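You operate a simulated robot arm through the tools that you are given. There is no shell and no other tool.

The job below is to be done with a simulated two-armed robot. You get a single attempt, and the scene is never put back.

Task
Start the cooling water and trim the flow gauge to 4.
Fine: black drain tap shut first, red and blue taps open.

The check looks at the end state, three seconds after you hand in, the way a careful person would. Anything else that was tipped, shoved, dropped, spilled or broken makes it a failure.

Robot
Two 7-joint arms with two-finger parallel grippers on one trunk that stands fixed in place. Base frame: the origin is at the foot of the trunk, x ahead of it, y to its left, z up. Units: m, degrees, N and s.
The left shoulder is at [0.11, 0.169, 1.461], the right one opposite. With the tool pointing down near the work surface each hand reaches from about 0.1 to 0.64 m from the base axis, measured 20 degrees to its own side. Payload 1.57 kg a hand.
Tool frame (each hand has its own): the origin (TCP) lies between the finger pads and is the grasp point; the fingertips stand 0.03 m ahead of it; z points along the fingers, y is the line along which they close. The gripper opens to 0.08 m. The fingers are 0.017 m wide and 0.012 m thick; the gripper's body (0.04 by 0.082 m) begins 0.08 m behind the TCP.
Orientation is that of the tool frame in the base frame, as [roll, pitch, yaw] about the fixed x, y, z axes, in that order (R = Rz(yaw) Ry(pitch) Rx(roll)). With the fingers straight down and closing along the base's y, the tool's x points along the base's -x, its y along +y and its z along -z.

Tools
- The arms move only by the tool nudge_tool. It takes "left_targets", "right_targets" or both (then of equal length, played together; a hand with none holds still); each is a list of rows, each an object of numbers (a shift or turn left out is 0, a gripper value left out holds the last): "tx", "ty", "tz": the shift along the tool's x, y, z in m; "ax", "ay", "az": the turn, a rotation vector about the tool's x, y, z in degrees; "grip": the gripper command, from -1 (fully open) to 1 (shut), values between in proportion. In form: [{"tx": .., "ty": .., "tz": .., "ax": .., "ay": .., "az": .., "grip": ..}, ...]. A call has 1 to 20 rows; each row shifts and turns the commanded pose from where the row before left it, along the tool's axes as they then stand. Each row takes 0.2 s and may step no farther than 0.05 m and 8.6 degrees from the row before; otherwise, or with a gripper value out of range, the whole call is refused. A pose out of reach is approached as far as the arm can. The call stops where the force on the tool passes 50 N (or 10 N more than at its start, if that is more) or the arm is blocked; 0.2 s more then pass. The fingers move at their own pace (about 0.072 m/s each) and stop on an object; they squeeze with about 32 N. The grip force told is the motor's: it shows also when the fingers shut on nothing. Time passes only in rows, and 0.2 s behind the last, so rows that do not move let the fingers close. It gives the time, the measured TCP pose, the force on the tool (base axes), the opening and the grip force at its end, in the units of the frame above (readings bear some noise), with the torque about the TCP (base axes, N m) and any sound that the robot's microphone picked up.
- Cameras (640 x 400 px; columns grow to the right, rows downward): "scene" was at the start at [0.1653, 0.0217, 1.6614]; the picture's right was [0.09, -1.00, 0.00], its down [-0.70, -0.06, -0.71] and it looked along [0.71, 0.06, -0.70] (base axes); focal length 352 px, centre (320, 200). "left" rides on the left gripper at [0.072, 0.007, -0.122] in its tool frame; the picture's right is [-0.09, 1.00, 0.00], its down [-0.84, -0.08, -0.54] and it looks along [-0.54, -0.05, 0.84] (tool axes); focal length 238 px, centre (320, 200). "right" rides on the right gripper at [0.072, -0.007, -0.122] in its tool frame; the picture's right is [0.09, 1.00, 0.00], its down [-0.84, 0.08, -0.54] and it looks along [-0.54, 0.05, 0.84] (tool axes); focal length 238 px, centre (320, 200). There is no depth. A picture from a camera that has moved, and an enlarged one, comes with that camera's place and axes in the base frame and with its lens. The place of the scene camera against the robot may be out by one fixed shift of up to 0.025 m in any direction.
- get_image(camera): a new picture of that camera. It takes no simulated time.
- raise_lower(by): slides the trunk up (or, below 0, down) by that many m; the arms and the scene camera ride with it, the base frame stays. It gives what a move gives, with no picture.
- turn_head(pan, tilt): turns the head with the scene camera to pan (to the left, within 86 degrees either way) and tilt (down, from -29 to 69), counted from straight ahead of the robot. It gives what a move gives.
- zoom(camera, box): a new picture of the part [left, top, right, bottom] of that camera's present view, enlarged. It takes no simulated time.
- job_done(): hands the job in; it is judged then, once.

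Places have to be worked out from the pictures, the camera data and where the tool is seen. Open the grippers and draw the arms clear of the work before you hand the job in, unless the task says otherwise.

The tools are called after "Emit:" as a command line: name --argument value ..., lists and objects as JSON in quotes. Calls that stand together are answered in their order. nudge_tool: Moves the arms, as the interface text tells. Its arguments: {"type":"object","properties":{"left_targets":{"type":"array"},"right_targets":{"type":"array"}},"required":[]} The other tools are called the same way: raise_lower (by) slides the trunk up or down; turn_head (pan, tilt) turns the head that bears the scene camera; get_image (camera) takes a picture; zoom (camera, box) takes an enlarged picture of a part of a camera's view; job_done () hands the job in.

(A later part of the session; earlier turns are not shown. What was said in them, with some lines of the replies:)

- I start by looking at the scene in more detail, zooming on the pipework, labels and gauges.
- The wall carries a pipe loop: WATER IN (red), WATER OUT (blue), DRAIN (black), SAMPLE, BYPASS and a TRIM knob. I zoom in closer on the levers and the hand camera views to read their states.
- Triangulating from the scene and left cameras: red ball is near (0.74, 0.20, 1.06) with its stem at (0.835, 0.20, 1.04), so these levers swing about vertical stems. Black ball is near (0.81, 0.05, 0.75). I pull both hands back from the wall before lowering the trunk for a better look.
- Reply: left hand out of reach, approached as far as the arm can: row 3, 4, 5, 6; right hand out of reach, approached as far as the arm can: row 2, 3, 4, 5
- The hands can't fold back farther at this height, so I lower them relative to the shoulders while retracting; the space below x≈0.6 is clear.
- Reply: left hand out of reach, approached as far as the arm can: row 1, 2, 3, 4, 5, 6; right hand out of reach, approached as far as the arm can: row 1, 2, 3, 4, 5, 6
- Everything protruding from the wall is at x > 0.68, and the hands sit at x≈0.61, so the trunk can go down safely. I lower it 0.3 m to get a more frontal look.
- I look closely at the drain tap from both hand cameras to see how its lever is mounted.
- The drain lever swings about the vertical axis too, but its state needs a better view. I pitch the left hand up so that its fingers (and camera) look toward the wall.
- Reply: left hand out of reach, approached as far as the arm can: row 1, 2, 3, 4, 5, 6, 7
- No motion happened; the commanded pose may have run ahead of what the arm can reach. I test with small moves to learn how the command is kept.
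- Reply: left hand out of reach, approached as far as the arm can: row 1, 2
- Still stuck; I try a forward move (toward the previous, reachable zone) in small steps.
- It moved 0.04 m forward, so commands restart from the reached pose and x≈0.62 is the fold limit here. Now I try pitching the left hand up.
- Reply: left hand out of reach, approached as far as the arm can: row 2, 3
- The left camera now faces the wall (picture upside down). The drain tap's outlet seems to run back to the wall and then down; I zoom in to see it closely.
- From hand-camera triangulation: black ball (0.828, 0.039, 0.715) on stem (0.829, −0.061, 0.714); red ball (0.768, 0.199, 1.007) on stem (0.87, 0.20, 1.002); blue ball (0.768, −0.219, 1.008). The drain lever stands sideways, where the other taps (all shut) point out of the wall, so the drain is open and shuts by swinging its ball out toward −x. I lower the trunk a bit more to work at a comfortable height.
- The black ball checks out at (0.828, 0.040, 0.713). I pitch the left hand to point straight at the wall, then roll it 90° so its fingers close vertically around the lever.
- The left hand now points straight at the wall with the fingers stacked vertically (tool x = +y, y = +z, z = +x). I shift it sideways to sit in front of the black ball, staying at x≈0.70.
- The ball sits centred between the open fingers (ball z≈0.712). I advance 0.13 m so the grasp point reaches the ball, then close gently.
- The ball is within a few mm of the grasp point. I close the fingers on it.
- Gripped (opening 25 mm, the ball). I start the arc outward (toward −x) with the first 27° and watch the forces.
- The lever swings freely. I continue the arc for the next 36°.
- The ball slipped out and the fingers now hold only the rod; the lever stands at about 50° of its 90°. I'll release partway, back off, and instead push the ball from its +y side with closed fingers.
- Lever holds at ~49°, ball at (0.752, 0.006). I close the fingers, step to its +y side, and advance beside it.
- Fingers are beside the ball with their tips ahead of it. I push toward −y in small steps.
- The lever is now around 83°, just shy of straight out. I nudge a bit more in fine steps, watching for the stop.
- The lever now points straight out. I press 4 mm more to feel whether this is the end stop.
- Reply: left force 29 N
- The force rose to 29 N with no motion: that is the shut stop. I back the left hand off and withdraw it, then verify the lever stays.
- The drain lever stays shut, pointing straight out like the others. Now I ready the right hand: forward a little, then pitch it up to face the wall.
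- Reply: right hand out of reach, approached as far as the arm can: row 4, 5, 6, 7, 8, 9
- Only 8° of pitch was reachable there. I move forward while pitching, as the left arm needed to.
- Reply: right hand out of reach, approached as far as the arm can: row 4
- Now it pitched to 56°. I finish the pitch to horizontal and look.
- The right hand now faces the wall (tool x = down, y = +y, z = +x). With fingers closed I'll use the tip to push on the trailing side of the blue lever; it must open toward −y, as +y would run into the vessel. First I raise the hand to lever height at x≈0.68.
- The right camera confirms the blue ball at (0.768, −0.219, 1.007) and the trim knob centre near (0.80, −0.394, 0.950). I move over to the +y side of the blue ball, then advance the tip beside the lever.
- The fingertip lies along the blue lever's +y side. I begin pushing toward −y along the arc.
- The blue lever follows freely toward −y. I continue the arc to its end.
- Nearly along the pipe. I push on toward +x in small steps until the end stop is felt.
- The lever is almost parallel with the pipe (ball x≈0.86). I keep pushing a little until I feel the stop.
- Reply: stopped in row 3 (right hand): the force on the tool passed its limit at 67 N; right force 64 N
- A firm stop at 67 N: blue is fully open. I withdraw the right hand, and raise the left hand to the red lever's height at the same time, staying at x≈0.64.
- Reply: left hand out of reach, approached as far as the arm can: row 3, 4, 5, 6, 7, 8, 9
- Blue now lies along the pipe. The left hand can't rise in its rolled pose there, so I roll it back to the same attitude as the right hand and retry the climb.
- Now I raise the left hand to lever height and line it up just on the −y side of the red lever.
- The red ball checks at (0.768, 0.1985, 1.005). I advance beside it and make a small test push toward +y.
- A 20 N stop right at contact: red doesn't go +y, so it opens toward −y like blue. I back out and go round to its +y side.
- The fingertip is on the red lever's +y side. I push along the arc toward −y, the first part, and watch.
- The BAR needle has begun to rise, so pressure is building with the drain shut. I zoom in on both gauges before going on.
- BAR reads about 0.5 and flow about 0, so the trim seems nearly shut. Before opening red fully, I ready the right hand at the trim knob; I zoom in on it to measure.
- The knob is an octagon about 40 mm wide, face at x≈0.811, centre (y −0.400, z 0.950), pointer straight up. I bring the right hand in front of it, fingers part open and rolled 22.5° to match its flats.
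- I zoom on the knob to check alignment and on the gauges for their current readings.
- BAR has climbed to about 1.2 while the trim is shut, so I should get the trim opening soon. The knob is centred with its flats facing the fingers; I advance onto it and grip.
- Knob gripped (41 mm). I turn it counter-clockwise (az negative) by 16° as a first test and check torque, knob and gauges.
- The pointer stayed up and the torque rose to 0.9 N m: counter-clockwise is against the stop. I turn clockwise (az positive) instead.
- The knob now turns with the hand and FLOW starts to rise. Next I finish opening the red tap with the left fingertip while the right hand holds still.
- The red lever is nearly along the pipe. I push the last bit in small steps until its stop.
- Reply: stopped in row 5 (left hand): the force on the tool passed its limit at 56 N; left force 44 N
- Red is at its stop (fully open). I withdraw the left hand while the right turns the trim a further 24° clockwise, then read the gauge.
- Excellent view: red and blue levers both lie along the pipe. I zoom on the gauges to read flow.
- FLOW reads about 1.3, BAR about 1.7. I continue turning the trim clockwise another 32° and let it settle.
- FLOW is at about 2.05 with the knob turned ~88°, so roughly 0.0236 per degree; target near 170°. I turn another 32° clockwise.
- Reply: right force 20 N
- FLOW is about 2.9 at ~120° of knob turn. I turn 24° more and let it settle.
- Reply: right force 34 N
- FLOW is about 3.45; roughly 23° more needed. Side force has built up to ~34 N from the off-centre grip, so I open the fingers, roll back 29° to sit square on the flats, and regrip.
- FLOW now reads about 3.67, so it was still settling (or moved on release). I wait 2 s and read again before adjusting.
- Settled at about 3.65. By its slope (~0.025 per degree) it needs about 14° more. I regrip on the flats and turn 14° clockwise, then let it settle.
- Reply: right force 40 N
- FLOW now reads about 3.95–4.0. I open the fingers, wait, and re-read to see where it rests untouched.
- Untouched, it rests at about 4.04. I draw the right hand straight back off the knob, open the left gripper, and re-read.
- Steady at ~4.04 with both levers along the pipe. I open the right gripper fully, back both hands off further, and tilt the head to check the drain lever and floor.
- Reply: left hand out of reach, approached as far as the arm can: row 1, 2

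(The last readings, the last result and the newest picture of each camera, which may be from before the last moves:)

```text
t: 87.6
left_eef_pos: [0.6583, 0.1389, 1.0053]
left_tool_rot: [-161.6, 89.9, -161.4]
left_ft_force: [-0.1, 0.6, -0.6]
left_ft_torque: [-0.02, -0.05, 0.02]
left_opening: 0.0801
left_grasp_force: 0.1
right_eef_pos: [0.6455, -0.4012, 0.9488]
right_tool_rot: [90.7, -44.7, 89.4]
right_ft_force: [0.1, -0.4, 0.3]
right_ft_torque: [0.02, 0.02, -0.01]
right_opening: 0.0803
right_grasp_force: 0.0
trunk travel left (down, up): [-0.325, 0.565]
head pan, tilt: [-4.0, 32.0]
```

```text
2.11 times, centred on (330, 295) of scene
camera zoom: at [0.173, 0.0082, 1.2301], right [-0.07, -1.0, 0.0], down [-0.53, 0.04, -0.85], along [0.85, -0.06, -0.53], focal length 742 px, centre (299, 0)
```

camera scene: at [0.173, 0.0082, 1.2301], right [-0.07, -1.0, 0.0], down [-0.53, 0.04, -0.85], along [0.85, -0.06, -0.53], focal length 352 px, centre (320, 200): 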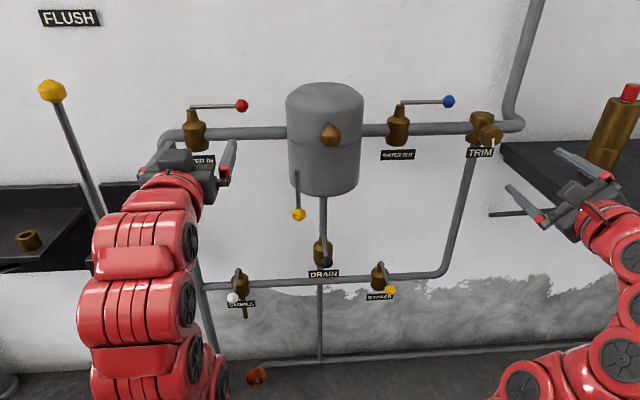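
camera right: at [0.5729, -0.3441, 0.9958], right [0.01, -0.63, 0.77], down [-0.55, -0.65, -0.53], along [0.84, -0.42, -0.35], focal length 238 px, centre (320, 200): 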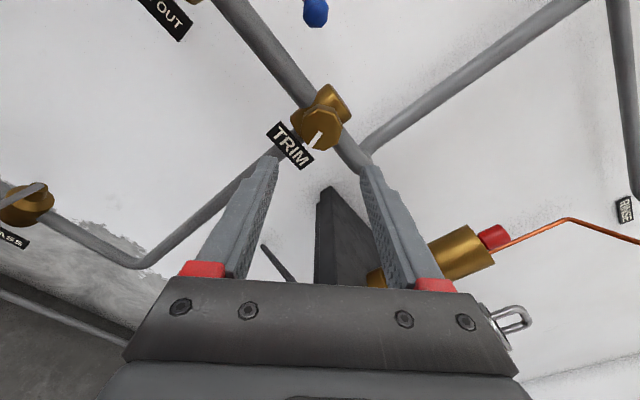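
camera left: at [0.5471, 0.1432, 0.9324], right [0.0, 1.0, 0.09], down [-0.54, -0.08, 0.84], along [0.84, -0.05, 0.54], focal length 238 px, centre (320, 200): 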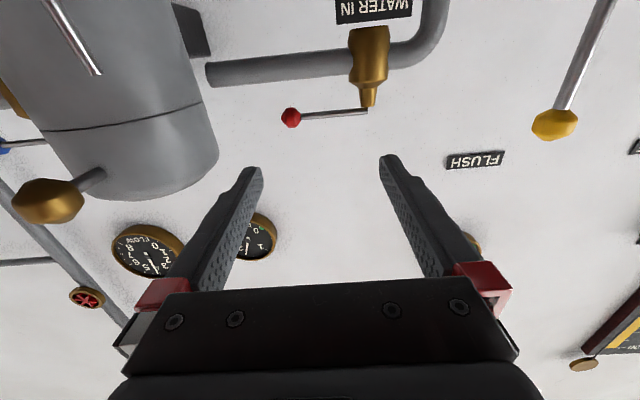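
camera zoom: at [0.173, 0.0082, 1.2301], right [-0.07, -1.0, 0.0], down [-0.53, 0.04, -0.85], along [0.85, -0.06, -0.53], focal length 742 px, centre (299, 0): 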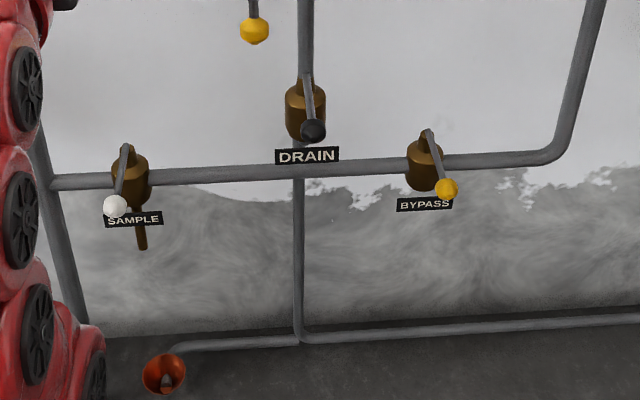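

Drain, sample and bypass are shut, nothing has spilled, and both hands are clear. I take one last look at the gauges before handing in.

Emit:
turn_head --pan -20 --tilt 0

Emit:
get_image --camera "scene"

Emit:
zoom --camera "scene" --box '[280, 100, 400, 200]'

```text
t: 88.5
left_eef_pos: [0.6583, 0.1375, 1.0058]
left_tool_rot: [-161.2, 89.9, -161.1]
left_ft_force: [0.5, 0.0, 0.9]
left_ft_torque: [0.0, 0.01, 0.02]
left_opening: 0.0801
left_grasp_force: 0.0
right_eef_pos: [0.6462, -0.4008, 0.948]
right_tool_rot: [90.7, -44.6, 89.6]
right_ft_force: [-0.3, 0.8, -0.2]
right_ft_torque: [0.01, -0.05, -0.01]
right_opening: 0.08
right_grasp_force: 0.1
trunk travel left (down, up): [-0.325, 0.565]
head pan, tilt: [-20.0, 0.0]
```

```text
taken
camera scene: at [0.1682, -0.0163, 1.2815], right [-0.34, -0.94, 0.0], down [0.0, 0.0, -1.0], along [0.94, -0.34, 0.0], focal length 352 px, centre (320, 200)
```

scene: 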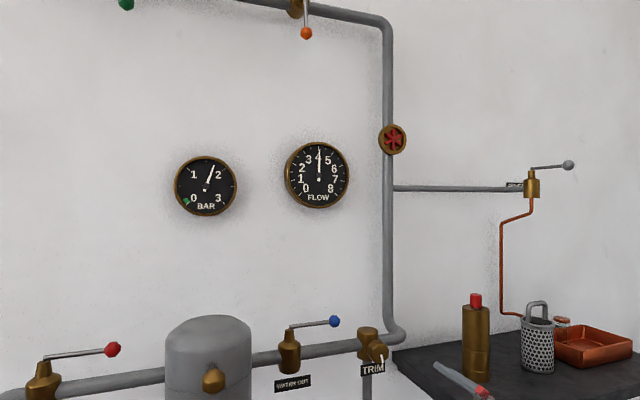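

```text
4.00 times, centred on (340, 150) of scene
camera zoom: at [0.1682, -0.0163, 1.2815], right [-0.34, -0.94, 0.0], down [0.0, 0.0, -1.0], along [0.94, -0.34, 0.0], focal length 1410 px, centre (240, 400)
```

zoom: 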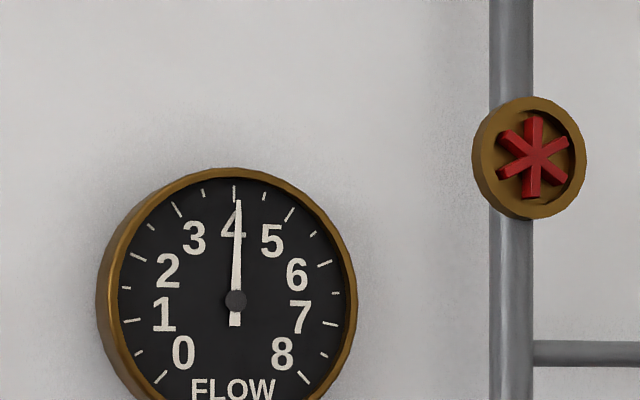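

The flow gauge rests at about 4.04, red and blue are fully open, and the drain is shut. Grippers are open and clear, so I hand in.

Emit:
job_done

```text
The job is handed in.
```

The cooling water is running and the flow gauge rests at about 4.04. It held steady there once I took my hands off the trim knob.

- **Drain:** I shut the black tap first, pushing it to its stop. The cup at the end of its pipe stayed dry.
- **Red and blue:** both are open to their stops and lie along the pipe. I opened blue first, then red.
- **Pressure:** the trim was shut when I began opening red, so the BAR gauge climbed to about 1.5 before any water flowed. It now reads about 1.75.
- **Everything else:** I left the sample and bypass taps shut and saw nothing spilled or knocked. Both grippers are open and drawn back from the work.

I took the drain as open at the start because its lever stood sideways while the other taps pointed straight out. The pressure rise and the dry cup fit with it now being shut.
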